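You operate a simulated robot arm through the tools that you are given. There is no shell and no other tool. Be economical: measure what you need, move in short steps, check, and stop when the job is done.

You are at the controls of a simulated two-armed robot. One attempt, no reset.

JOB
Take the red pot and put it on the grey pad. Take the black mat and put it on the top of the blue bench. Put two of the grey valve caps from the top of the pale bench on the top of the narrow shelf. Any order will do.

It is judged by the outcome, as a careful person would: the job done as asked, and still so three seconds after it is handed in. It fails if anything else is knocked over, pushed out of place, dropped, spilled or broken. A push-on lid holds only when it is set on centred and level and pressed home; a screw cap is set on level and turned clockwise until tight.

ROBOT AND FRAMES
Two 6-joint arms with fingered hands on one trunk, on a base that drives. Base frame: it is fixed to the floor where the robot stands at the start and does not move with it; the origin is under the middle of the robot, x ahead of it, y to its left, z up. Units: m, degrees, N and s.
The left shoulder is at the start at [0.05, 0.17, 1.06], the right one opposite. With the tool pointing down near the work surface each hand reaches from about 0.5 to 0.78 m from the robot's upright axis, wherever it stands, measured 20 degrees to its own side. Places, roughly: black mat [-4.5, 0.75, 0.75]; grey valve cap [-4, 0.75, 0.75]; top of the blue bench [-4.4, -2.4, 0.9]; top of the narrow shelf [-3.7, -3.3, 0.8]. Payload 3.5 kg a hand.
The TCP of each hand is the grasp point between the finger pads, 0.026 m short of the fingertips. In the tool frame z runs along the fingers and y along their closing line. The gripper opens to 0.132 m. The gripper's body begins 0.073 m behind the TCP. The gripper is a hand of 3 fingers: y runs from the thumb to the fingers, the wrist lies at [0, 0, -0.234] in the tool frame.
Orientation is that of the tool frame in the base frame, as a unit quaternion [x, y, z, w]. With the fingers straight down and closing along the base's y, the tool's x points along the base's -x, its y along +y and its z along -z.

CONTROLS
- The arms move only by the tool step_arm. It takes "left_series", "right_series" or both (then of equal length, played together; a hand with none holds still); each is a list of rows, each an object of numbers (a shift or turn left out is 0): "tx", "ty", "tz": the shift along the base's x, y, z in m; "rx", "ry", "rz": the turn, a rotation vector about the base's x, y, z in degrees. In form: [{"tx": .., "ty": .., "tz": .., "rx": .., "ry": .., "rz": ..}, ...]. A call has 1 to 10 rows; each row shifts and turns the commanded pose from where the row before left it. Rows are played at 5 a second. More than 0.05 m and 8.6 degrees between two rows, and nothing of the call is played. Where a pose cannot be reached the arm comes as near as it can. A force on the tool above 40 N (or 10 N above the force at the start of the call, whichever is more), or a blocked arm, ends the call early, and 0.2 s more pass. In this call time passes only in rows, and 0.2 s behind the last. The reply holds the time, the measured pose of the TCP, the force on the tool along the base axes, the opening and the grip force, in the units named above and with some noise, with the torque about the TCP (base axes, N m) and any sound that the robot's microphone picked up.
- Cameras (640 x 400 px; columns grow to the right, rows downward): "scene" is now at [0.04, 0.0129, 1.6516]; the picture's right is [0.16, -0.99, 0.00], its down [-0.71, -0.11, -0.70] and it looks along [0.69, 0.11, -0.72] (base axes); focal length 265 px, centre (320, 200). "left" rides on the left gripper at [-0.062, 0.003, -0.092] in its tool frame; the picture's right is [-0.05, -1.00, 0.00], its down [0.83, -0.04, -0.56] and it looks along [0.55, -0.03, 0.83] (tool axes); focal length 230 px, centre (320, 200). "right" rides on the right gripper at [0.062, 0.003, -0.092] in its tool frame; the picture's right is [-0.05, 1.00, 0.00], its down [-0.83, -0.04, -0.56] and it looks along [-0.55, -0.03, 0.83] (tool axes); focal length 230 px, centre (320, 200). There is no depth. A picture from a camera that has moved, and an enlarged one, comes with that camera's place and axes in the base frame and with its lens.
- grab_frame(camera): a new picture of that camera. The clock stands still meanwhile.
- lift_body(by): slides the trunk up (or, below 0, down) by that many m; the arms and the scene camera ride with it, the base frame stays. It gives what a move gives, with no picture.
- base_move(legs): drives the robot by 1 to 6 legs, each [ahead, left, turn to the left] in m, m and degrees, along the robot's own axes; the way and the turn of a leg run together, so that a leg with both is an arc; at most 1.5 m and 180 degrees a leg. The arms and the cameras ride along, it lands a little off, and it stops where it bumps. It gives what a move gives.
- finger_targets(finger1, finger2, thumb_bend, hand): sets how far each is bent, from 0 (flat) to 1 (curled in); at 0.3 the hand is open as for a grip, at 0.7 the pads meet at the TCP. One left out holds its place. A second passes; each finger stops where it meets its share of the squeeze, and holds until it gets a number again. It is the only way to open and close the hand. It gives what a move gives, with no picture; readings hold the bend of each and the force on the fingers (four entries, about 0 where the hand has none), thumb and palm.
- aim_head(pan, tilt): turns the head with the scene camera to pan (to the left, within 86 degrees either way) and tilt (down, from -29 to 69), counted from straight ahead of the robot. It gives what a move gives.
- zoom(camera, box): a new picture of the part [left, top, right, bottom] of that camera's present view, enlarged. The clock stands still meanwhile.
- job_done(): hands the job in; it is judged then, once.

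Work in short steps. Places have to be worked out from the pictures, the camera data and where the tool is seen: move nearer, look again, correct. Check each grasp and each placing, and mend what went wrong. You have 165 turns and 130 pictures in all, those below and enlarged ones among them. Open the grippers and draw the arms clear of the work before you hand the job in, unless the task says otherwise; then end with one line.

The tools are called after ">>>" as name(argument=value, ...) on one line, values as JSON. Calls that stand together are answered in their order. step_arm: Moves the arms, as the interface text tells. Its arguments: {"type":"object","properties":{"left_series":{"type":"array","items":{"type":"object","properties":{"tx":{"type":"number"},"ty":{"type":"number"},"tz":{"type":"number"},"rx":{"type":"number"},"ry":{"type":"number"},"rz":{"type":"number"}}}},"right_series":{"type":"array","items":{"type":"object","properties":{"tx":{"type":"number"},"ty":{"type":"number"},"tz":{"type":"number"},"rx":{"type":"number"},"ry":{"type":"number"},"rz":{"type":"number"}}}}},"required":[]} The other tools are called the same way: lift_body (by) slides the trunk up or down; finger_targets (finger1, finger2, thumb_bend, hand) moves the fingers one by one; base_move (legs) drives the base; aim_head (pan, tilt) turns the head that bears the scene camera; grab_frame (camera) takes a picture; zoom (camera, box) takes an enlarged picture of a part of a camera's view; job_done () hands the job in.

At the start:

```text
t: 0.0
left_tcp_pos: [0.5747, 0.3439, 1.0807]
left_tcp_rot: [0.0, 1.0, 0.0, 0.001]
left_ft_force: [0.4, -0.3, -0.4]
left_torque: [0.02, -0.03, 0.0]
left_grip_width: 0.132
left_gripper_force: 0.1
left_shape: jaw
left_bend: [0.3, 0.3, 0.3]
left_finger forces: [0.0, 0.0, 0.0, 0.0, 0.0, 0.0]
right_tcp_pos: [0.5238, -0.1488, 1.1332]
right_tcp_rot: [-0.001, 1.0, 0.0, 0.0]
right_ft_force: [-0.1, -0.2, 0.2]
right_torque: [0.02, -0.01, -0.01]
right_grip_width: 0.1321
right_gripper_force: 0.1
right_shape: jaw
right_bend: [0.3, 0.3, 0.3]
right_finger forces: [0.0, 0.0, 0.0, 0.0, 0.0, 0.1]
trunk travel left (down, up): [-0.675, 0.035]
robot x, y, heading: [-0.0014, -0.0014, 0.2]
head pan, tilt: [9.0, 45.7]
```

scene: 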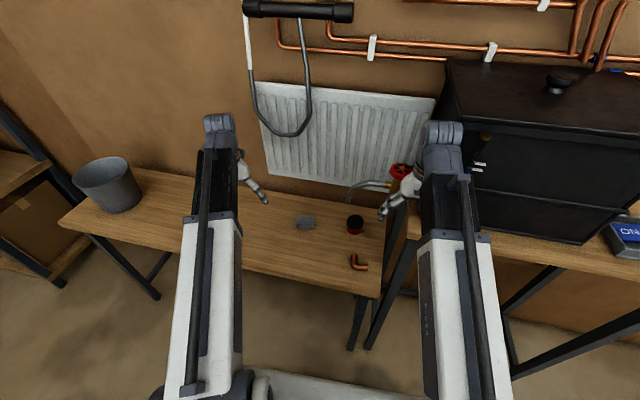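
right: 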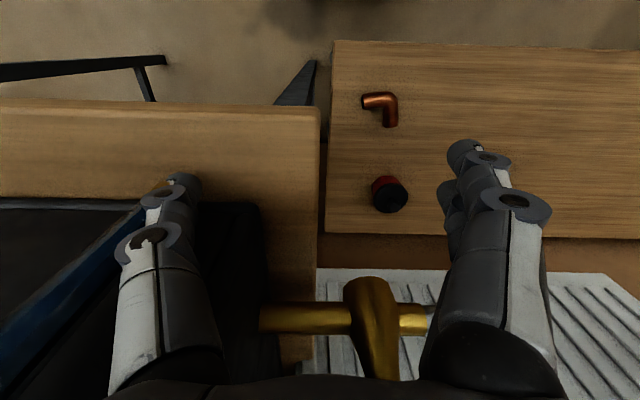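
left: 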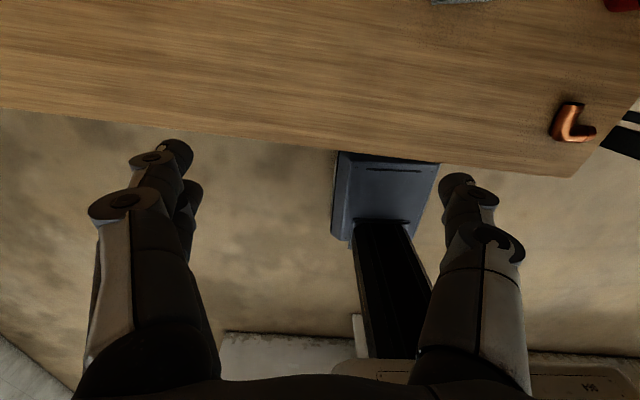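

I see a small red/black item and a grey square on the bench ahead; I zoom in to identify them.

>>> zoom(camera="scene", box=[250, 180, 410, 280])

>>> zoom(camera="right", box=[320, 60, 480, 240])

```text
4.00 times, centred on (330, 230) of scene
camera zoom: at [0.04, 0.0129, 1.6516], right [0.16, -0.99, 0.0], down [-0.71, -0.11, -0.7], along [0.69, 0.11, -0.72], focal length 1059 px, centre (280, 80)
```

zoom: 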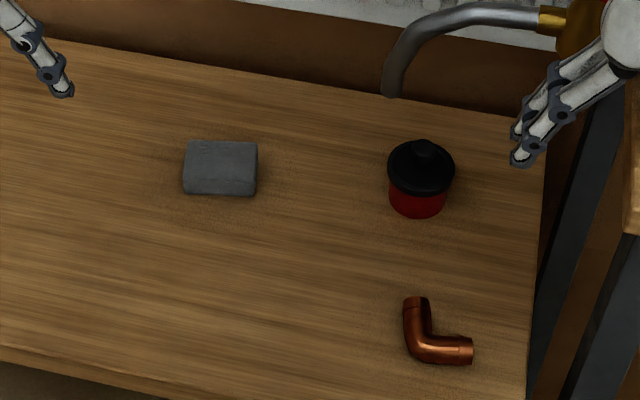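

```text
2.22 times, centred on (400, 150) of right
camera zoom: at [0.4627, -0.1464, 1.2257], right [0.05, 1.0, 0.0], down [0.83, -0.04, 0.56], along [0.55, -0.03, -0.83], focal length 511 px, centre (142, 311)
```

zoom: 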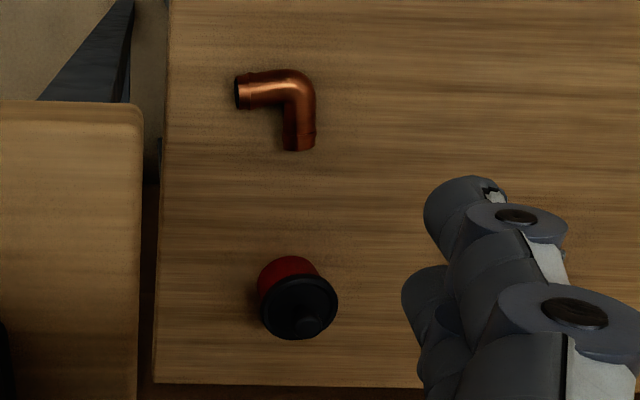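

Triangulating: the pot (black lidded) is near (0.73,-0.02), the grey pad near (0.73,0.19), bench top ~0.77. Pot is at the reach limit, so I drive 0.08 m forward and 0.1 left (clear floor), and retake views.

>>> base_move(legs=[[0.08, 0.06, 0]])

```text
t: 0.9
left_tcp_pos: [0.5942, 0.3587, 1.0808]
left_tcp_rot: [0.001, 1.0, 0.0, 0.001]
left_ft_force: [-0.6, -0.3, -0.1]
left_torque: [0.0, 0.0, 0.01]
left_grip_width: 0.1318
left_gripper_force: 0.0
left_shape: jaw
left_bend: [0.3, 0.3, 0.3]
left_finger forces: [0.1, 0.0, 0.0, 0.0, 0.1, 0.1]
right_tcp_pos: [0.5343, -0.1394, 1.1322]
right_tcp_rot: [0.011, 1.0, -0.004, -0.013]
right_ft_force: [-12.7, -0.8, 4.9]
right_torque: [-0.26, -0.55, -0.72]
right_grip_width: 0.1317
right_gripper_force: 0.0
right_shape: jaw
right_bend: [0.3, 0.3, 0.3]
right_finger forces: [0.0, 0.1, 0.0, 0.0, 12.7, 0.1]
trunk travel left (down, up): [-0.675, 0.035]
robot x, y, heading: [0.0217, 0.0146, -0.1]
head pan, tilt: [9.0, 45.7]
stopped in leg 1: the force on the tool passed its limit at 77 N (the readings are from after the stop); the commanded pose is now the measured one
```

The right thumb touched something (the valve). I back the base off and look.

>>> base_move(legs=[[-0.05, 0, 0]])

>>> grab_frame(camera="right")

>>> aim_head(pan=-10, tilt=40)

>>> grab_frame(camera="scene")

```text
t: 1.8
left_tcp_pos: [0.5449, 0.3591, 1.0797]
left_tcp_rot: [0.002, 1.0, 0.0, 0.0]
left_ft_force: [-0.1, 0.5, 0.2]
left_torque: [-0.01, 0.01, 0.0]
left_grip_width: 0.1317
left_gripper_force: 0.1
left_shape: jaw
left_bend: [0.3, 0.3, 0.3]
left_finger forces: [0.1, 0.0, 0.1, 0.1, 0.1, 0.1]
right_tcp_pos: [0.4853, -0.1393, 1.1336]
right_tcp_rot: [0.011, 1.0, -0.004, -0.012]
right_ft_force: [-0.4, 0.3, 1.0]
right_torque: [0.01, -0.02, -0.01]
right_grip_width: 0.1318
right_gripper_force: 0.0
right_shape: jaw
right_bend: [0.3, 0.3, 0.3]
right_finger forces: [0.1, 0.1, 0.1, 0.0, 0.1, 0.0]
trunk travel left (down, up): [-0.675, 0.035]
robot x, y, heading: [-0.0292, 0.0169, -0.4]
head pan, tilt: [9.0, 45.7]
```

```text
124 pictures are left
camera right: at [0.4263, -0.134, 1.2264], right [0.07, 1.0, -0.01], down [0.84, -0.06, 0.54], along [0.53, -0.05, -0.84], focal length 230 px, centre (320, 200)
```

right: 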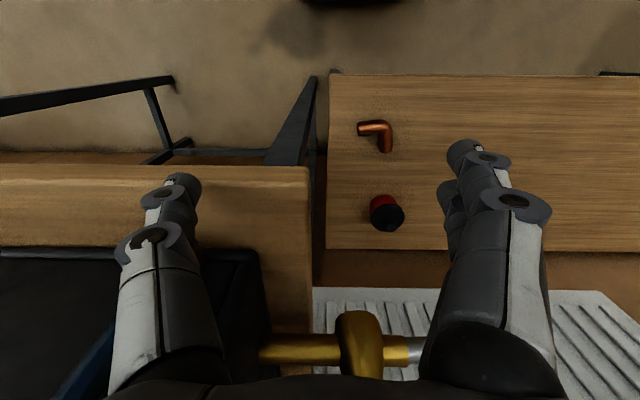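

```text
t: 2.6
left_tcp_pos: [0.5453, 0.3606, 1.0797]
left_tcp_rot: [0.0, 1.0, 0.0, 0.0]
left_ft_force: [-0.3, -0.3, -0.8]
left_torque: [0.04, 0.02, 0.0]
left_grip_width: 0.132
left_gripper_force: 0.2
left_shape: jaw
left_bend: [0.3, 0.3, 0.3]
left_finger forces: [0.1, 0.0, 0.0, 0.0, 0.0, 0.0]
right_tcp_pos: [0.4864, -0.1389, 1.1319]
right_tcp_rot: [0.01, 1.0, -0.004, -0.012]
right_ft_force: [-0.3, -0.2, 0.2]
right_torque: [-0.03, -0.01, -0.04]
right_grip_width: 0.132
right_gripper_force: 0.1
right_shape: jaw
right_bend: [0.3, 0.3, 0.3]
right_finger forces: [0.0, 0.0, 0.0, 0.0, 0.0, 0.0]
trunk travel left (down, up): [-0.675, 0.035]
robot x, y, heading: [-0.0318, 0.0154, -0.3]
head pan, tilt: [-10.0, 40.0]
```

```text
123 pictures are left
camera scene: at [0.0144, 0.001, 1.6599], right [-0.17, -0.98, 0.0], down [-0.63, 0.11, -0.77], along [0.75, -0.13, -0.64], focal length 265 px, centre (320, 200)
```

scene: 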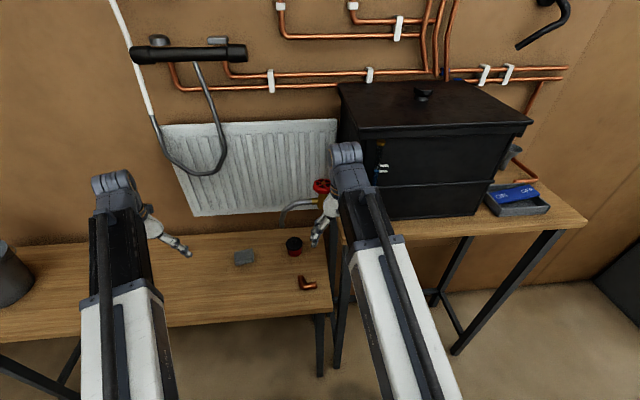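

Valve stands around (0.65,-0.12,1.1) near the right hand. I zoom to understand the valve and spout before approaching the pot.

>>> zoom(camera="scene", box=[220, 140, 380, 300])

>>> grab_frame(camera="left")

```text
2.50 times, centred on (300, 220) of scene
camera zoom: at [0.0144, 0.001, 1.6599], right [-0.17, -0.98, 0.0], down [-0.63, 0.11, -0.77], along [0.75, -0.13, -0.64], focal length 662 px, centre (370, 150)
```

zoom: 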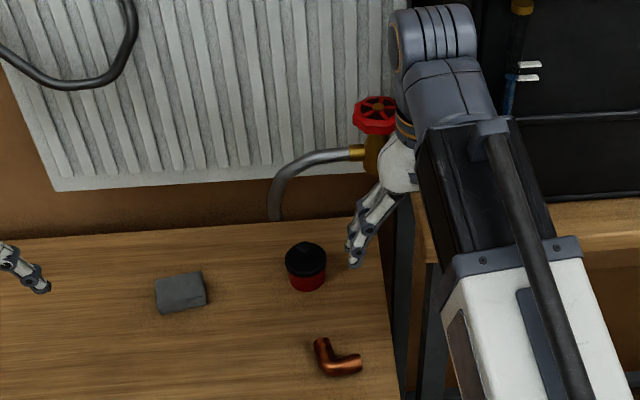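

```text
121 pictures are left
camera left: at [0.6069, 0.3609, 1.1708], right [0.05, -1.0, 0.0], down [-0.83, -0.04, 0.56], along [-0.55, -0.03, -0.83], focal length 230 px, centre (320, 200)
```

left: 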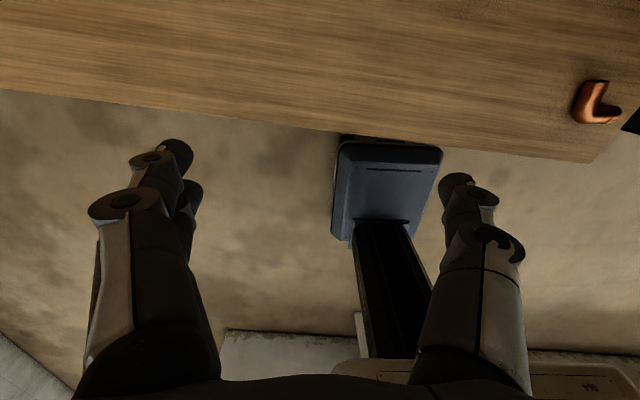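

Reconstruction: the tap sticks out of the black tank at ~(0.62,-0.08,1.14) with its spout ending ~(0.62,0.02,1.04), above/in front of the pot. So I'll approach the pot under it with the left hand tilted forward. First tuck the right arm back and tilt the left tool.

>>> step_arm(right_series=[{"tx": -0.04}, {"tx": -0.04}, {"tx": -0.03, "ty": -0.02}, {"ty": -0.02}, {"ty": -0.02}, {}], left_series=[{"ry": -8}, {"ry": -8}, {"ry": -8}, {"ry": -8}, {"ry": -8}, {"ry": -5}])

>>> lift_body(by=-0.16)

>>> aim_head(pan=5, tilt=40)

>>> grab_frame(camera="left")

>>> grab_frame(camera="scene")

```text
t: 4.0
left_tcp_pos: [0.5639, 0.3683, 1.0835]
left_tcp_rot: [0.001, 0.924, 0.0, 0.382]
left_ft_force: [-0.3, 0.6, 0.3]
left_torque: [0.02, 0.03, 0.02]
left_grip_width: 0.1318
left_gripper_force: 0.1
left_shape: jaw
left_bend: [0.3, 0.3, 0.3]
left_finger forces: [0.1, 0.1, 0.1, 0.0, 0.1, 0.0]
left hand out of reach, approached as far as the arm can: row 5, 6
right_tcp_pos: [0.4009, -0.201, 1.1262]
right_tcp_rot: [0.011, 1.0, -0.004, -0.012]
right_ft_force: [-0.2, 0.7, 0.3]
right_torque: [0.0, -0.01, -0.01]
right_grip_width: 0.132
right_gripper_force: 0.1
right_shape: jaw
right_bend: [0.3, 0.3, 0.3]
right_finger forces: [0.0, 0.0, 0.1, 0.0, 0.0, 0.0]
right hand out of reach, approached as far as the arm can: row 3
trunk travel left (down, up): [-0.675, 0.035]
robot x, y, heading: [-0.029, 0.013, -0.4]
head pan, tilt: [-10.0, 40.0]
```

```text
t: 5.8
left_tcp_pos: [0.5628, 0.3678, 0.9228]
left_tcp_rot: [0.001, 0.924, 0.0, 0.382]
left_ft_force: [-0.1, 0.7, 0.1]
left_torque: [0.02, -0.01, 0.01]
left_grip_width: 0.1316
left_gripper_force: 0.1
left_shape: jaw
left_bend: [0.3, 0.3, 0.3]
left_finger forces: [0.0, 0.0, 0.0, 0.1, 0.1, 0.1]
right_tcp_pos: [0.4016, -0.2009, 0.9666]
right_tcp_rot: [0.011, 1.0, -0.004, -0.012]
right_ft_force: [-0.4, -0.4, -1.3]
right_torque: [0.03, -0.01, 0.0]
right_grip_width: 0.1321
right_gripper_force: 0.0
right_shape: jaw
right_bend: [0.3, 0.3, 0.3]
right_finger forces: [0.0, 0.1, 0.1, 0.0, 0.0, 0.0]
trunk travel left (down, up): [-0.515, 0.195]
robot x, y, heading: [-0.032, 0.0174, -0.2]
head pan, tilt: [-10.0, 40.0]
```

```text
t: 6.6
left_tcp_pos: [0.5638, 0.3677, 0.923]
left_tcp_rot: [0.001, 0.924, 0.0, 0.382]
left_ft_force: [0.8, -0.2, 0.2]
left_torque: [0.02, 0.03, 0.02]
left_grip_width: 0.1318
left_gripper_force: 0.0
left_shape: jaw
left_bend: [0.3, 0.3, 0.3]
left_finger forces: [0.1, 0.0, 0.0, 0.0, 0.0, 0.0]
right_tcp_pos: [0.401, -0.1999, 0.9659]
right_tcp_rot: [0.01, 1.0, -0.004, -0.013]
right_ft_force: [0.3, -0.1, -0.4]
right_torque: [0.03, -0.01, 0.0]
right_grip_width: 0.1318
right_gripper_force: 0.0
right_shape: jaw
right_bend: [0.3, 0.3, 0.3]
right_finger forces: [0.1, 0.0, 0.1, 0.0, 0.0, 0.1]
trunk travel left (down, up): [-0.515, 0.195]
robot x, y, heading: [-0.0306, 0.0126, -0.0]
head pan, tilt: [5.0, 40.0]
```

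```text
120 pictures are left
camera left: at [0.5424, 0.3693, 1.0307], right [0.04, -1.0, 0.04], down [-0.98, -0.04, -0.19], along [0.19, -0.03, -0.98], focal length 230 px, centre (320, 200)
```

left: 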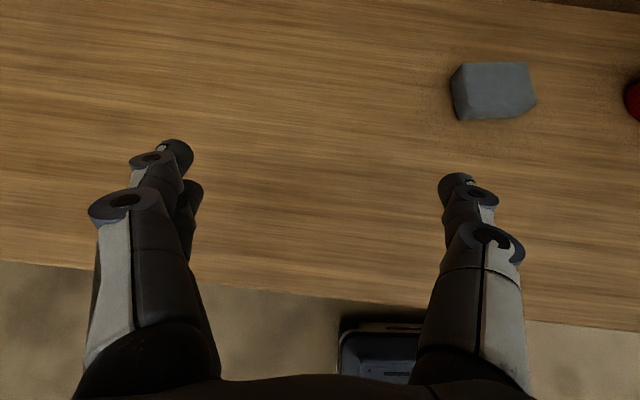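

```text
119 pictures are left
camera scene: at [0.0153, 0.0231, 1.4999], right [0.08, -1.0, 0.0], down [-0.64, -0.05, -0.77], along [0.76, 0.06, -0.64], focal length 265 px, centre (320, 200)
```

scene: 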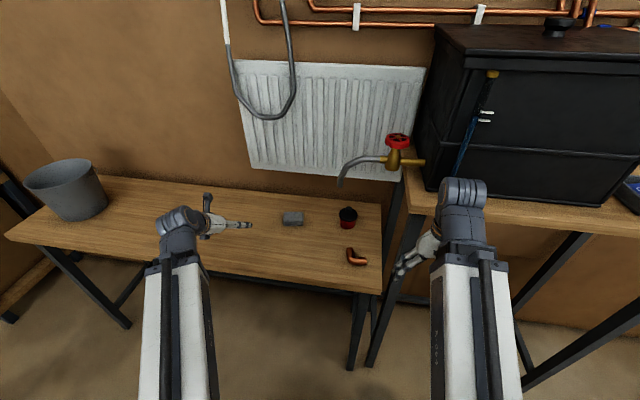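

The tap geometry is confirmed (spout end ≈(0.61,0.015,1.05)); pot/pad at x≈0.72. I move the left hand to in front of the pot, low, pitching to 30° below horizontal.

>>> step_arm(left_series=[{"ty": -0.042, "tz": -0.006, "ry": -2, "tx": -0.002}, {"ty": -0.042, "tz": -0.006, "ry": -2}, {"ty": -0.042, "tz": -0.006, "ry": -2}, {"ty": -0.042, "tz": -0.006, "ry": -2}, {"ty": -0.042, "tz": -0.006, "ry": -2}, {"ty": -0.042, "tz": -0.006, "ry": -2}, {"ty": -0.042, "tz": -0.006, "ry": -2}, {"ty": -0.042, "tz": -0.006, "ry": -1}, {"ty": -0.042, "tz": -0.006}, {}])

>>> grab_frame(camera="left")

>>> grab_frame(camera="scene")

```text
t: 8.8
left_tcp_pos: [0.6348, 0.0038, 0.8735]
left_tcp_rot: [0.001, 0.866, -0.001, 0.499]
left_ft_force: [-0.1, 0.6, 1.3]
left_torque: [0.02, 0.0, 0.0]
left_grip_width: 0.132
left_gripper_force: 0.2
left_shape: jaw
left_bend: [0.3, 0.3, 0.3]
left_finger forces: [0.1, 0.0, 0.1, 0.1, 0.0, 0.1]
left hand out of reach, approached as far as the arm can: row 1, 2, 3, 4, 5
right_tcp_pos: [0.4011, -0.2007, 0.967]
right_tcp_rot: [0.01, 1.0, -0.004, -0.012]
right_ft_force: [0.5, -0.2, -0.3]
right_torque: [-0.03, 0.01, 0.01]
right_grip_width: 0.1316
right_gripper_force: 0.0
right_shape: jaw
right_bend: [0.3, 0.3, 0.3]
right_finger forces: [0.1, 0.0, 0.0, 0.1, 0.0, 0.0]
trunk travel left (down, up): [-0.515, 0.195]
robot x, y, heading: [-0.027, 0.0168, -0.1]
head pan, tilt: [5.0, 40.0]
```

```text
118 pictures are left
camera left: at [0.5861, 0.0057, 0.9725], right [0.02, -1.0, 0.04], down [-0.9, -0.04, -0.44], along [0.44, -0.03, -0.9], focal length 230 px, centre (320, 200)
```

left: 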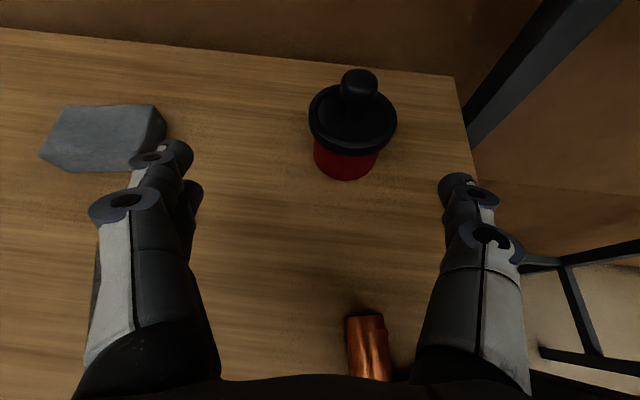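

```text
117 pictures are left
camera scene: at [0.0153, 0.0229, 1.4999], right [0.09, -1.0, 0.0], down [-0.64, -0.05, -0.77], along [0.76, 0.07, -0.64], focal length 265 px, centre (320, 200)
```

scene: 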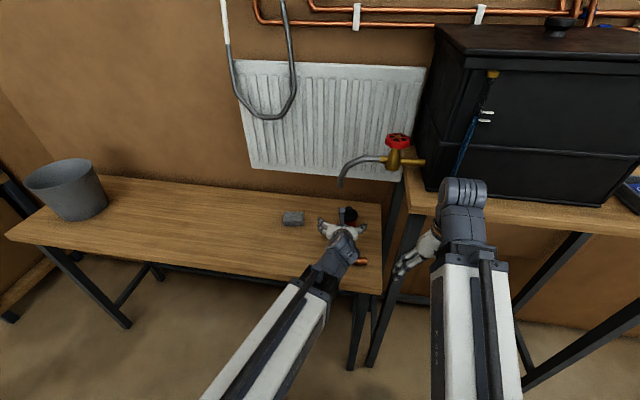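

Pot measured: centre ≈(0.729,-0.024), table ≈0.787, lid Ø0.072 at z≈0.835, body Ø0.057. I zoom in on the pot and fingers for detail.

>>> zoom(camera="left", box=[280, 50, 430, 200])

>>> zoom(camera="scene", box=[300, 190, 400, 280])

```text
2.67 times, centred on (355, 125) of left
camera zoom: at [0.5861, 0.0057, 0.9725], right [0.02, -1.0, 0.04], down [-0.9, -0.04, -0.44], along [0.44, -0.03, -0.9], focal length 614 px, centre (227, 400)
```

zoom: 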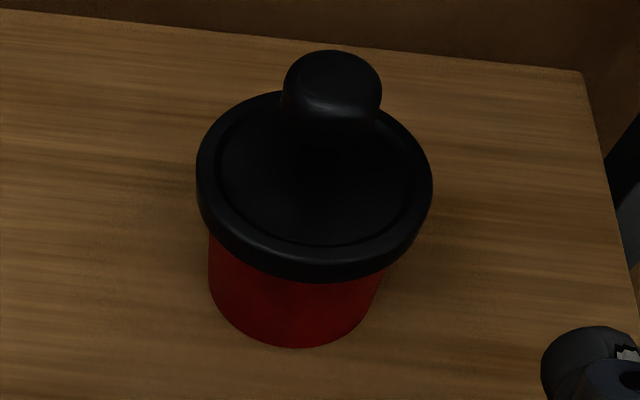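

```text
4.44 times, centred on (350, 235) of scene
camera zoom: at [0.0153, 0.0229, 1.4999], right [0.09, -1.0, 0.0], down [-0.64, -0.05, -0.77], along [0.76, 0.07, -0.64], focal length 1177 px, centre (187, 44)
```

zoom: 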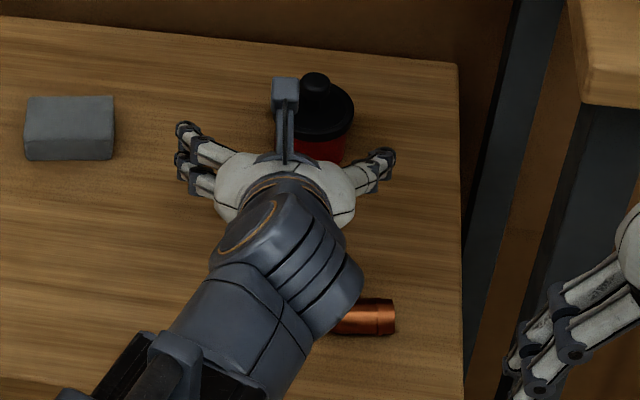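

Body is exposed from 0.785 to 0.833 under the lid. I flatten to ~22° and slide the fingers around the body, TCP to (0.727,-0.024,0.824).

>>> step_arm(left_series=[{"ty": -0.014, "ry": -4}, {"ty": -0.014, "ry": -4}, {"tx": 0.025, "tz": -0.015}, {"tx": 0.025, "tz": -0.015}, {"tx": 0.022, "tz": -0.012}, {"tx": 0.02, "tz": -0.007}, {}])

>>> grab_frame(camera="left")

>>> zoom(camera="scene", box=[300, 190, 400, 280])

```text
t: 10.4
left_tcp_pos: [0.729, -0.0229, 0.8275]
left_tcp_rot: [0.0, 0.829, 0.001, 0.559]
left_ft_force: [0.1, 0.5, 0.0]
left_torque: [0.0, -0.01, 0.0]
left_grip_width: 0.1319
left_gripper_force: 0.0
left_shape: jaw
left_bend: [0.3, 0.3, 0.3]
left_finger forces: [0.1, 0.1, 0.0, 0.0, 0.0, 0.0]
right_tcp_pos: [0.4016, -0.2013, 0.9657]
right_tcp_rot: [0.01, 1.0, -0.004, -0.012]
right_ft_force: [-0.1, -0.2, -0.4]
right_torque: [0.02, -0.04, -0.03]
right_grip_width: 0.132
right_gripper_force: 0.0
right_shape: jaw
right_bend: [0.3, 0.3, 0.3]
right_finger forces: [0.0, 0.0, 0.0, 0.1, 0.0, 0.0]
trunk travel left (down, up): [-0.515, 0.195]
robot x, y, heading: [-0.0321, 0.0134, -0.1]
head pan, tilt: [5.0, 40.0]
```

```text
114 pictures are left
camera left: at [0.6669, -0.0212, 0.9181], right [0.02, -1.0, 0.05], down [-0.83, -0.04, -0.56], along [0.56, -0.03, -0.83], focal length 230 px, centre (320, 200)
```

left: 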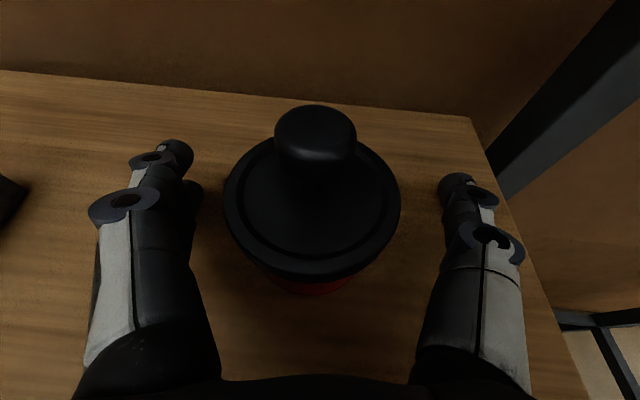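

```text
4.44 times, centred on (350, 235) of scene
camera zoom: at [0.0154, 0.0231, 1.4999], right [0.09, -1.0, 0.0], down [-0.64, -0.05, -0.77], along [0.76, 0.07, -0.64], focal length 1177 px, centre (187, 44)
```

zoom: 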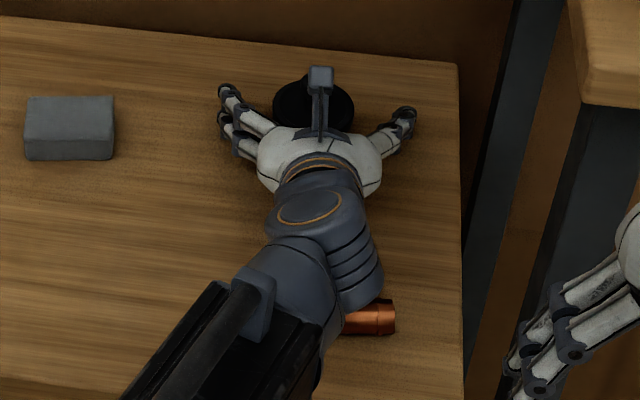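

Pot centre is about x≈0.717, so I draw back 1 cm and lower slightly, then close gently.

>>> step_arm(left_series=[{"tx": -0.009, "tz": -0.005, "ty": 0.002}, {}])

>>> finger_targets(hand="left", finger1=0.48, finger2=0.48, thumb_bend=0.48)

>>> grab_frame(camera="left")

```text
t: 11.0
left_tcp_pos: [0.72, -0.0209, 0.8238]
left_tcp_rot: [0.002, 0.829, 0.0, 0.56]
left_ft_force: [3.3, 1.0, 9.8]
left_torque: [0.74, -0.22, -0.26]
left_grip_width: 0.1321
left_gripper_force: 0.0
left_shape: jaw
left_bend: [0.3, 0.3, 0.3]
left_finger forces: [0.1, 9.1, 0.1, 0.1, 0.0, 0.0]
right_tcp_pos: [0.4004, -0.2001, 0.9662]
right_tcp_rot: [0.01, 1.0, -0.005, -0.013]
right_ft_force: [0.7, -0.2, 0.3]
right_torque: [-0.02, -0.01, 0.0]
right_grip_width: 0.132
right_gripper_force: 0.0
right_shape: jaw
right_bend: [0.3, 0.3, 0.3]
right_finger forces: [0.1, 0.1, 0.0, 0.0, 0.0, 0.1]
trunk travel left (down, up): [-0.515, 0.195]
robot x, y, heading: [-0.0296, 0.0159, -0.3]
head pan, tilt: [5.0, 40.0]
```

```text
t: 12.0
left_tcp_pos: [0.7189, -0.0201, 0.8241]
left_tcp_rot: [0.0, 0.829, 0.001, 0.559]
left_ft_force: [4.2, 6.8, 19.5]
left_torque: [1.64, -0.4, -0.19]
left_grip_width: 0.0751
left_gripper_force: 9.1
left_shape: fingers
left_bend: [0.48, 0.31, 0.48]
left_finger forces: [0.0, 18.9, 0.1, 0.0, 0.1, 0.1]
right_tcp_pos: [0.4002, -0.2003, 0.9673]
right_tcp_rot: [0.01, 1.0, -0.004, -0.011]
right_ft_force: [0.4, 0.8, -0.4]
right_torque: [-0.02, -0.01, -0.01]
right_grip_width: 0.132
right_gripper_force: 0.0
right_shape: jaw
right_bend: [0.3, 0.3, 0.3]
right_finger forces: [0.0, 0.0, 0.1, 0.0, 0.1, 0.0]
trunk travel left (down, up): [-0.515, 0.195]
robot x, y, heading: [-0.0257, 0.016, 0.0]
head pan, tilt: [5.0, 40.0]
```

```text
112 pictures are left
camera left: at [0.6572, -0.0182, 0.9146], right [0.02, -1.0, 0.05], down [-0.83, -0.04, -0.56], along [0.56, -0.03, -0.83], focal length 230 px, centre (320, 200)
```

left: 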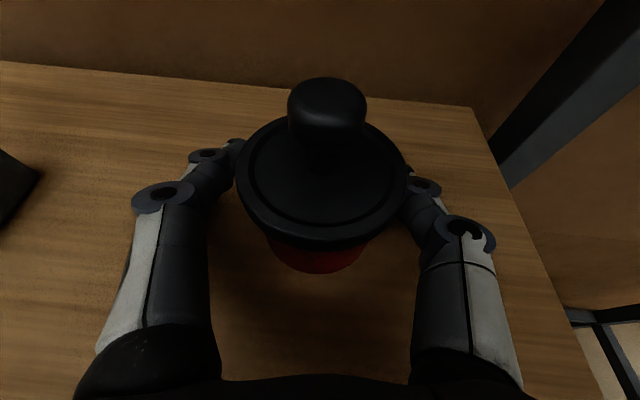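

The lower finger rests on the table. I reopen, raise, yaw the hand −35° about the pot (to clear the copper elbow) and flatten to ~10° so the thumb sits fully under the lid.

>>> finger_targets(hand="left", finger1=0.3, finger2=0.3, thumb_bend=0.3)

>>> step_arm(left_series=[{"tz": 0.014}, {"rz": -7}, {"rz": -7}, {"rz": -7}, {"rz": -7}, {"rz": -7}, {"rx": -3.45, "ry": -4.9}, {"rx": -3.45, "ry": -4.9}, {}])

>>> grab_frame(camera="left")

>>> zoom(camera="scene", box=[270, 190, 400, 300])

```text
t: 13.0
left_tcp_pos: [0.72, -0.0204, 0.8236]
left_tcp_rot: [0.001, 0.829, 0.001, 0.559]
left_ft_force: [4.9, -1.5, 21.1]
left_torque: [1.61, -0.5, -0.49]
left_grip_width: 0.1339
left_gripper_force: 10.3
left_shape: fingers
left_bend: [0.3, 0.3, 0.3]
left_finger forces: [0.0, 20.8, 0.1, 0.0, 0.1, 0.1]
right_tcp_pos: [0.4003, -0.2009, 0.9662]
right_tcp_rot: [0.011, 1.0, -0.005, -0.012]
right_ft_force: [-0.2, -0.4, 0.0]
right_torque: [-0.03, 0.01, 0.0]
right_grip_width: 0.1318
right_gripper_force: 0.0
right_shape: jaw
right_bend: [0.3, 0.3, 0.3]
right_finger forces: [0.0, 0.1, 0.1, 0.1, 0.0, 0.1]
trunk travel left (down, up): [-0.515, 0.195]
robot x, y, heading: [-0.0262, 0.0122, -0.1]
head pan, tilt: [5.0, 40.0]
```

```text
t: 15.0
left_tcp_pos: [0.7187, -0.0181, 0.8355]
left_tcp_rot: [0.21, 0.741, -0.18, 0.611]
left_ft_force: [-0.1, 0.3, 0.4]
left_torque: [0.02, 0.01, -0.02]
left_grip_width: 0.1343
left_gripper_force: 0.1
left_shape: fingers
left_bend: [0.3, 0.3, 0.3]
left_finger forces: [0.1, 0.0, 0.0, 0.0, 0.0, 0.0]
left hand out of reach, approached as far as the arm can: row 4
right_tcp_pos: [0.4016, -0.2014, 0.9662]
right_tcp_rot: [0.011, 1.0, -0.004, -0.012]
right_ft_force: [-1.0, 0.7, -0.6]
right_torque: [0.0, 0.01, 0.02]
right_grip_width: 0.1319
right_gripper_force: 0.1
right_shape: jaw
right_bend: [0.3, 0.3, 0.3]
right_finger forces: [0.0, 0.0, 0.0, 0.0, 0.0, 0.0]
trunk travel left (down, up): [-0.515, 0.195]
robot x, y, heading: [-0.0293, 0.0137, -0.3]
head pan, tilt: [5.0, 40.0]
```

```text
111 pictures are left
camera left: at [0.6538, 0.0252, 0.9121], right [-0.52, -0.85, 0.06], down [-0.62, 0.33, -0.71], along [0.59, -0.41, -0.7], focal length 230 px, centre (320, 200)
```

left: 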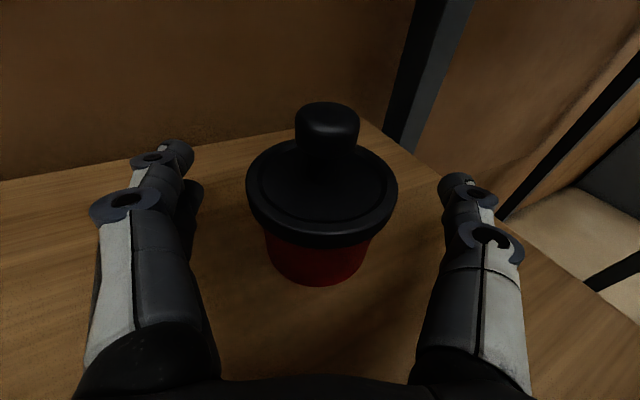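

```text
3.64 times, centred on (335, 245) of scene
camera zoom: at [0.0154, 0.0231, 1.4999], right [0.09, -1.0, 0.0], down [-0.64, -0.06, -0.77], along [0.76, 0.07, -0.64], focal length 963 px, centre (266, 36)
```

zoom: 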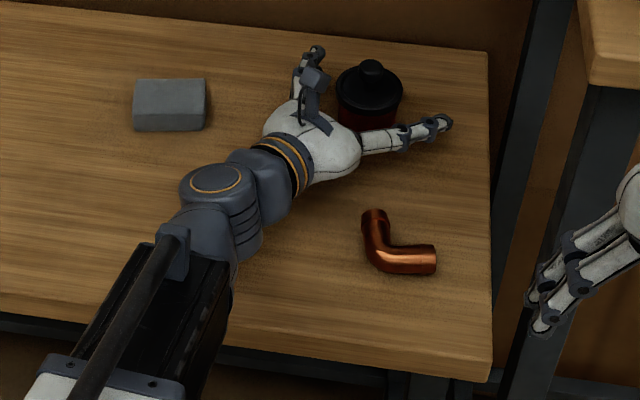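

Pot is centred in the hand. I lower ~1.4 cm watching for table contact.

>>> step_arm(left_series=[{"tz": -0.01}, {"tz": -0.004}, {}])

```text
t: 15.8
left_tcp_pos: [0.7176, -0.0206, 0.8218]
left_tcp_rot: [0.21, 0.741, -0.179, 0.612]
left_ft_force: [1.3, -0.2, 2.9]
left_torque: [0.21, -0.2, -0.04]
left_grip_width: 0.1343
left_gripper_force: 2.5
left_shape: fingers
left_bend: [0.3, 0.3, 0.3]
left_finger forces: [0.1, 3.9, 0.0, 0.0, 0.0, 0.0]
right_tcp_pos: [0.4016, -0.2017, 0.9669]
right_tcp_rot: [0.01, 1.0, -0.004, -0.012]
right_ft_force: [0.0, 0.0, 0.0]
right_torque: [0.0, 0.02, 0.02]
right_grip_width: 0.1321
right_gripper_force: 0.0
right_shape: jaw
right_bend: [0.3, 0.3, 0.3]
right_finger forces: [0.0, 0.0, 0.0, 0.0, 0.1, 0.0]
trunk travel left (down, up): [-0.515, 0.195]
robot x, y, heading: [-0.0275, 0.0145, -0.2]
head pan, tilt: [5.0, 40.0]
```

Finger 2 just touches the table; raise 2 mm, then close thumb and lower finger, upper finger last.

>>> step_arm(left_series=[{"tz": 0.0025}, {}])

>>> finger_targets(hand="left", finger1=0.42, finger2=0.53, thumb_bend=0.53)

>>> grab_frame(camera="left")

```text
t: 16.4
left_tcp_pos: [0.7196, -0.0191, 0.8227]
left_tcp_rot: [0.21, 0.742, -0.18, 0.611]
left_ft_force: [0.1, -0.9, -0.9]
left_torque: [0.0, -0.04, 0.01]
left_grip_width: 0.1344
left_gripper_force: 0.1
left_shape: fingers
left_bend: [0.3, 0.3, 0.3]
left_finger forces: [0.0, 0.1, 0.1, 0.0, 0.1, 0.1]
right_tcp_pos: [0.4002, -0.2014, 0.9667]
right_tcp_rot: [0.011, 1.0, -0.004, -0.011]
right_ft_force: [0.0, 0.2, 1.0]
right_torque: [0.01, 0.0, 0.0]
right_grip_width: 0.1316
right_gripper_force: 0.1
right_shape: jaw
right_bend: [0.3, 0.3, 0.3]
right_finger forces: [0.1, 0.1, 0.0, 0.1, 0.0, 0.0]
trunk travel left (down, up): [-0.515, 0.195]
robot x, y, heading: [-0.0341, 0.0144, -0.4]
head pan, tilt: [5.0, 40.0]
```

```text
t: 17.4
left_tcp_pos: [0.7183, -0.0215, 0.8232]
left_tcp_rot: [0.21, 0.741, -0.18, 0.612]
left_ft_force: [-0.1, 0.1, 0.3]
left_torque: [0.04, -0.03, 0.01]
left_grip_width: 0.077
left_gripper_force: 0.7
left_shape: fingers
left_bend: [0.42, 0.52, 0.53]
left_finger forces: [0.0, 0.5, 0.0, 0.0, 0.0, 0.0]
right_tcp_pos: [0.4015, -0.2011, 0.9666]
right_tcp_rot: [0.011, 1.0, -0.005, -0.013]
right_ft_force: [0.7, 0.3, -0.5]
right_torque: [-0.03, -0.01, 0.0]
right_grip_width: 0.132
right_gripper_force: 0.0
right_shape: jaw
right_bend: [0.3, 0.3, 0.3]
right_finger forces: [0.0, 0.0, 0.0, 0.0, 0.1, 0.0]
trunk travel left (down, up): [-0.515, 0.195]
robot x, y, heading: [-0.0303, 0.0175, -0.1]
head pan, tilt: [5.0, 40.0]
```

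```text
109 pictures are left
camera left: at [0.654, 0.0238, 0.9002], right [-0.52, -0.85, 0.06], down [-0.62, 0.33, -0.71], along [0.59, -0.41, -0.7], focal length 230 px, centre (320, 200)
```

left: 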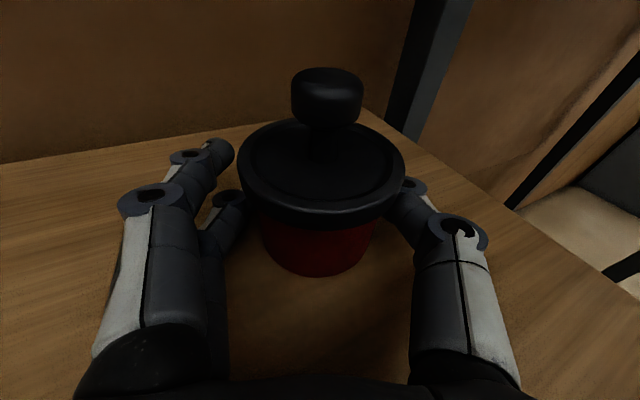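

Finger 2 is in light contact; close the thumb and finger 2 further.

>>> finger_targets(hand="left", finger2=0.58, thumb_bend=0.6)

>>> grab_frame(camera="left")

```text
t: 18.4
left_tcp_pos: [0.7186, -0.0204, 0.8229]
left_tcp_rot: [0.209, 0.741, -0.18, 0.612]
left_ft_force: [-0.8, -1.2, 1.0]
left_torque: [0.01, -0.02, -0.03]
left_grip_width: 0.0684
left_gripper_force: 3.3
left_shape: fingers
left_bend: [0.42, 0.55, 0.59]
left_finger forces: [0.0, 2.3, 0.1, 0.0, 3.3, 0.1]
right_tcp_pos: [0.4013, -0.2011, 0.9672]
right_tcp_rot: [0.011, 1.0, -0.004, -0.012]
right_ft_force: [-0.4, -0.5, -0.7]
right_torque: [0.04, 0.01, -0.01]
right_grip_width: 0.1321
right_gripper_force: 0.0
right_shape: jaw
right_bend: [0.3, 0.3, 0.3]
right_finger forces: [0.0, 0.0, 0.0, 0.0, 0.0, 0.0]
trunk travel left (down, up): [-0.515, 0.195]
robot x, y, heading: [-0.0297, 0.0147, -0.1]
head pan, tilt: [5.0, 40.0]
```

```text
108 pictures are left
camera left: at [0.654, 0.0236, 0.9002], right [-0.52, -0.85, 0.06], down [-0.62, 0.33, -0.71], along [0.58, -0.41, -0.7], focal length 230 px, centre (320, 200)
```

left: 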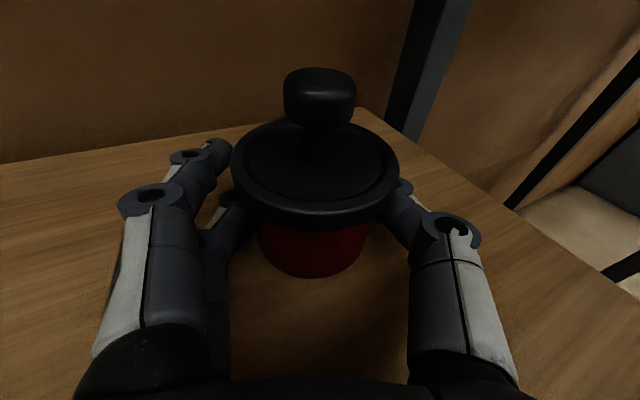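

Both touch the body and stay level. Now squeeze firmer and bring the upper finger in against the rim.

>>> finger_targets(hand="left", finger1=0.5, finger2=0.68, thumb_bend=0.68)

>>> grab_frame(camera="left")

```text
t: 19.4
left_tcp_pos: [0.7196, -0.0202, 0.8233]
left_tcp_rot: [0.209, 0.741, -0.179, 0.612]
left_ft_force: [0.6, -1.6, 1.1]
left_torque: [0.05, -0.07, 0.01]
left_grip_width: 0.0508
left_gripper_force: 9.8
left_shape: fingers
left_bend: [0.5, 0.55, 0.64]
left_finger forces: [0.1, 9.7, 0.0, 0.0, 10.6, 0.0]
right_tcp_pos: [0.3999, -0.2014, 0.9661]
right_tcp_rot: [0.01, 1.0, -0.005, -0.012]
right_ft_force: [-0.1, 0.5, 0.2]
right_torque: [0.0, -0.02, -0.01]
right_grip_width: 0.1319
right_gripper_force: 0.1
right_shape: jaw
right_bend: [0.3, 0.3, 0.3]
right_finger forces: [0.0, 0.0, 0.0, 0.0, 0.0, 0.0]
trunk travel left (down, up): [-0.515, 0.195]
robot x, y, heading: [-0.0344, 0.0176, -0.1]
head pan, tilt: [5.0, 40.0]
```

```text
107 pictures are left
camera left: at [0.654, 0.0237, 0.9003], right [-0.52, -0.85, 0.06], down [-0.62, 0.33, -0.71], along [0.59, -0.41, -0.7], focal length 230 px, centre (320, 200)
```

left: 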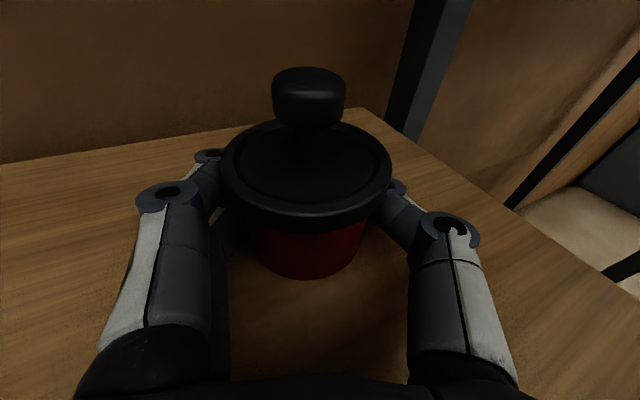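

Grip is 10 N. Close finger 1 a little more and lift 1.5 cm as a test.

>>> finger_targets(hand="left", finger1=0.56)

>>> step_arm(left_series=[{"tz": 0.005}, {"tz": 0.005}, {"tz": 0.005}, {}])

>>> grab_frame(camera="left")

>>> zoom(camera="scene", box=[270, 190, 400, 300])

```text
t: 20.4
left_tcp_pos: [0.7186, -0.0198, 0.8242]
left_tcp_rot: [0.209, 0.741, -0.179, 0.612]
left_ft_force: [-0.1, -0.2, 0.3]
left_torque: [0.11, -0.09, 0.0]
left_grip_width: 0.0431
left_gripper_force: 11.4
left_shape: fingers
left_bend: [0.54, 0.55, 0.64]
left_finger forces: [1.5, 9.5, 0.0, 0.1, 11.3, 0.1]
right_tcp_pos: [0.4, -0.2007, 0.9667]
right_tcp_rot: [0.01, 1.0, -0.004, -0.012]
right_ft_force: [0.0, -1.0, 0.7]
right_torque: [-0.06, 0.02, 0.01]
right_grip_width: 0.1317
right_gripper_force: 0.0
right_shape: jaw
right_bend: [0.3, 0.3, 0.3]
right_finger forces: [0.1, 0.0, 0.0, 0.0, 0.1, 0.0]
trunk travel left (down, up): [-0.515, 0.195]
robot x, y, heading: [-0.0282, 0.0169, -0.4]
head pan, tilt: [5.0, 40.0]
heard: snap
```

```text
t: 21.4
left_tcp_pos: [0.7191, -0.0203, 0.8402]
left_tcp_rot: [0.21, 0.741, -0.18, 0.612]
left_ft_force: [0.8, 0.0, -4.1]
left_torque: [-0.05, 0.0, 0.02]
left_grip_width: 0.0431
left_gripper_force: 10.6
left_shape: fingers
left_bend: [0.54, 0.55, 0.64]
left_finger forces: [1.8, 9.1, 0.0, 0.0, 10.6, 0.1]
right_tcp_pos: [0.4015, -0.2012, 0.9655]
right_tcp_rot: [0.01, 1.0, -0.003, -0.012]
right_ft_force: [-0.4, 0.4, 0.4]
right_torque: [0.04, 0.0, -0.02]
right_grip_width: 0.1318
right_gripper_force: 0.2
right_shape: jaw
right_bend: [0.3, 0.3, 0.3]
right_finger forces: [0.1, 0.0, 0.0, 0.0, 0.1, 0.0]
trunk travel left (down, up): [-0.515, 0.195]
robot x, y, heading: [-0.0283, 0.0155, -0.3]
head pan, tilt: [5.0, 40.0]
```

```text
106 pictures are left
camera left: at [0.6537, 0.0239, 0.916], right [-0.52, -0.85, 0.06], down [-0.62, 0.33, -0.71], along [0.58, -0.41, -0.7], focal length 230 px, centre (320, 200)
```

left: 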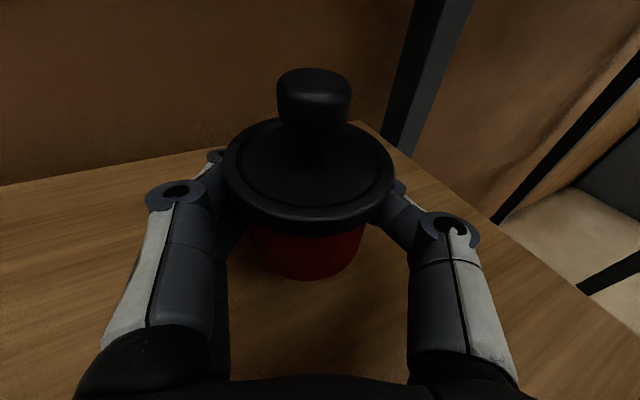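

```text
3.64 times, centred on (335, 245) of scene
camera zoom: at [0.0157, 0.0231, 1.4999], right [0.09, -1.0, 0.0], down [-0.64, -0.05, -0.77], along [0.76, 0.07, -0.64], focal length 963 px, centre (266, 36)
```

zoom: 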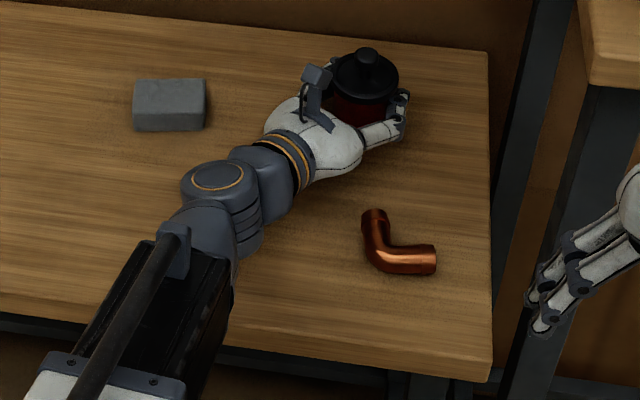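

Pot lifted level (4 N). A "snap" was heard—lid state to be verified after placing. Raise 4 cm and carry gently over the pad.

>>> step_arm(left_series=[{"tz": 0.02}, {"tz": 0.02}, {"ty": 0.03}, {"ty": 0.035}, {"ty": 0.035}, {"ty": 0.035}, {"ty": 0.035}, {"ty": 0.032}, {}])

>>> grab_frame(camera="left")

>>> zoom(camera="scene", box=[220, 170, 380, 270])

```text
t: 23.4
left_tcp_pos: [0.7185, 0.182, 0.8807]
left_tcp_rot: [0.21, 0.742, -0.18, 0.611]
left_ft_force: [1.1, 0.2, -3.9]
left_torque: [0.01, -0.01, 0.01]
left_grip_width: 0.0429
left_gripper_force: 11.0
left_shape: fingers
left_bend: [0.54, 0.55, 0.65]
left_finger forces: [1.9, 9.0, 0.0, 0.0, 11.0, 0.0]
right_tcp_pos: [0.4007, -0.2024, 0.9668]
right_tcp_rot: [0.01, 1.0, -0.006, -0.012]
right_ft_force: [-1.0, -0.3, -0.5]
right_torque: [-0.02, 0.02, 0.0]
right_grip_width: 0.1317
right_gripper_force: 0.0
right_shape: jaw
right_bend: [0.3, 0.3, 0.3]
right_finger forces: [0.0, 0.0, 0.0, 0.0, 0.0, 0.1]
trunk travel left (down, up): [-0.515, 0.195]
robot x, y, heading: [-0.0336, 0.0135, -0.1]
head pan, tilt: [5.0, 40.0]
```

```text
104 pictures are left
camera left: at [0.6536, 0.2258, 0.9573], right [-0.52, -0.85, 0.06], down [-0.62, 0.33, -0.71], along [0.58, -0.41, -0.7], focal length 230 px, centre (320, 200)
```

left: 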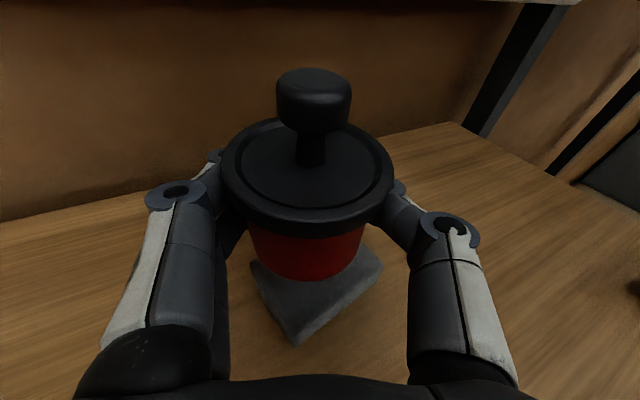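

```text
4.00 times, centred on (300, 220) of scene
camera zoom: at [0.0157, 0.0233, 1.4999], right [0.09, -1.0, 0.0], down [-0.64, -0.06, -0.77], along [0.76, 0.07, -0.64], focal length 1059 px, centre (400, 120)
```

zoom: 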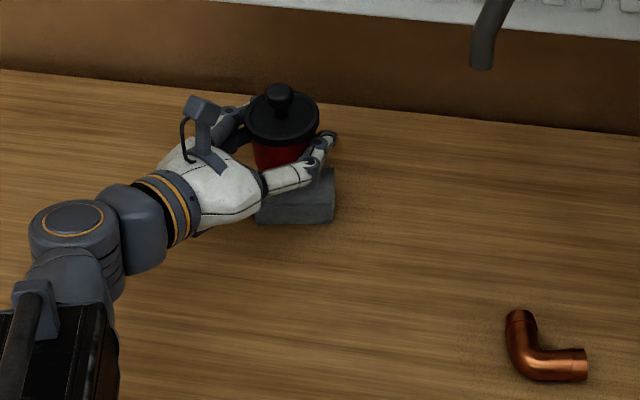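

Pad measures x 0.69–0.745, y 0.135–0.212 (centre ≈0.721,0.174); pot is ~1 cm too far left. Shift −0.010 y and lower.

>>> step_arm(left_series=[{"ty": -0.01, "tx": -0.001}, {"tz": -0.01}, {"tz": -0.006}, {}])

>>> grab_frame(camera="left")

>>> zoom(camera="scene", box=[260, 180, 340, 240])

```text
t: 24.4
left_tcp_pos: [0.7169, 0.1711, 0.8638]
left_tcp_rot: [0.209, 0.742, -0.179, 0.611]
left_ft_force: [0.0, 1.0, -3.7]
left_torque: [-0.04, 0.02, 0.0]
left_grip_width: 0.0426
left_gripper_force: 10.6
left_shape: fingers
left_bend: [0.54, 0.55, 0.65]
left_finger forces: [1.9, 9.0, 0.0, 0.0, 11.0, 0.0]
right_tcp_pos: [0.4008, -0.2006, 0.966]
right_tcp_rot: [0.01, 1.0, -0.004, -0.013]
right_ft_force: [0.1, 0.0, 0.8]
right_torque: [-0.01, 0.0, 0.01]
right_grip_width: 0.1318
right_gripper_force: 0.0
right_shape: jaw
right_bend: [0.3, 0.3, 0.3]
right_finger forces: [0.1, 0.1, 0.0, 0.0, 0.0, 0.0]
trunk travel left (down, up): [-0.515, 0.195]
robot x, y, heading: [-0.0283, 0.013, -0.1]
head pan, tilt: [5.0, 40.0]
```

```text
102 pictures are left
camera left: at [0.6525, 0.2163, 0.9404], right [-0.52, -0.85, 0.06], down [-0.62, 0.33, -0.71], along [0.58, -0.41, -0.7], focal length 230 px, centre (320, 200)
```

left: 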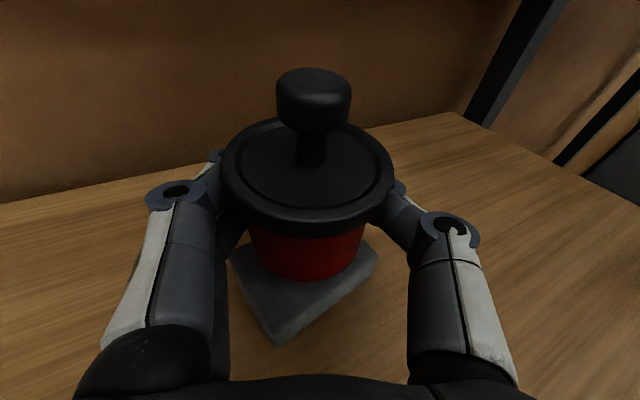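

```text
6.67 times, centred on (300, 210) of scene
camera zoom: at [0.0157, 0.0232, 1.4999], right [0.09, -1.0, 0.0], down [-0.64, -0.06, -0.77], along [0.76, 0.07, -0.64], focal length 1766 px, centre (453, 133)
```

zoom: 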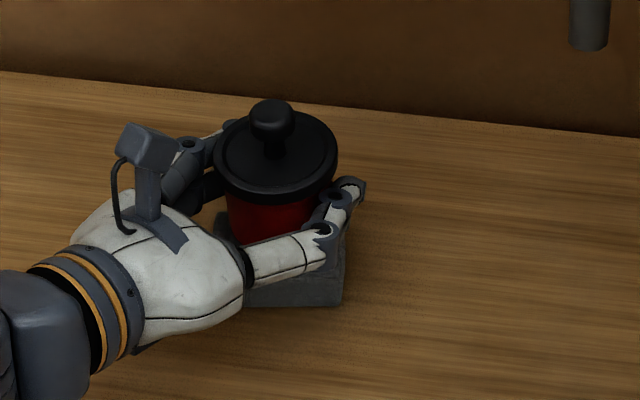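

Pot ≈7 mm too far back relative to the pad; correct and lower to contact.

>>> step_arm(left_series=[{"tx": -0.006, "ty": 0.001}, {"tz": -0.004}, {"tz": -0.002}, {"tz": -0.002}, {}])

```text
t: 25.6
left_tcp_pos: [0.7121, 0.1754, 0.8545]
left_tcp_rot: [0.21, 0.742, -0.179, 0.61]
left_ft_force: [-0.1, 0.3, -3.7]
left_torque: [-0.05, 0.02, 0.03]
left_grip_width: 0.043
left_gripper_force: 10.5
left_shape: fingers
left_bend: [0.54, 0.55, 0.65]
left_finger forces: [1.9, 9.0, 0.0, 0.1, 11.0, 0.0]
right_tcp_pos: [0.4025, -0.2011, 0.9664]
right_tcp_rot: [0.011, 1.0, -0.004, -0.012]
right_ft_force: [0.0, 0.2, 0.0]
right_torque: [-0.03, 0.02, 0.02]
right_grip_width: 0.1319
right_gripper_force: 0.0
right_shape: jaw
right_bend: [0.3, 0.3, 0.3]
right_finger forces: [0.0, 0.0, 0.0, 0.0, 0.0, 0.0]
trunk travel left (down, up): [-0.515, 0.195]
robot x, y, heading: [-0.0317, 0.0151, -0.0]
head pan, tilt: [5.0, 40.0]
```

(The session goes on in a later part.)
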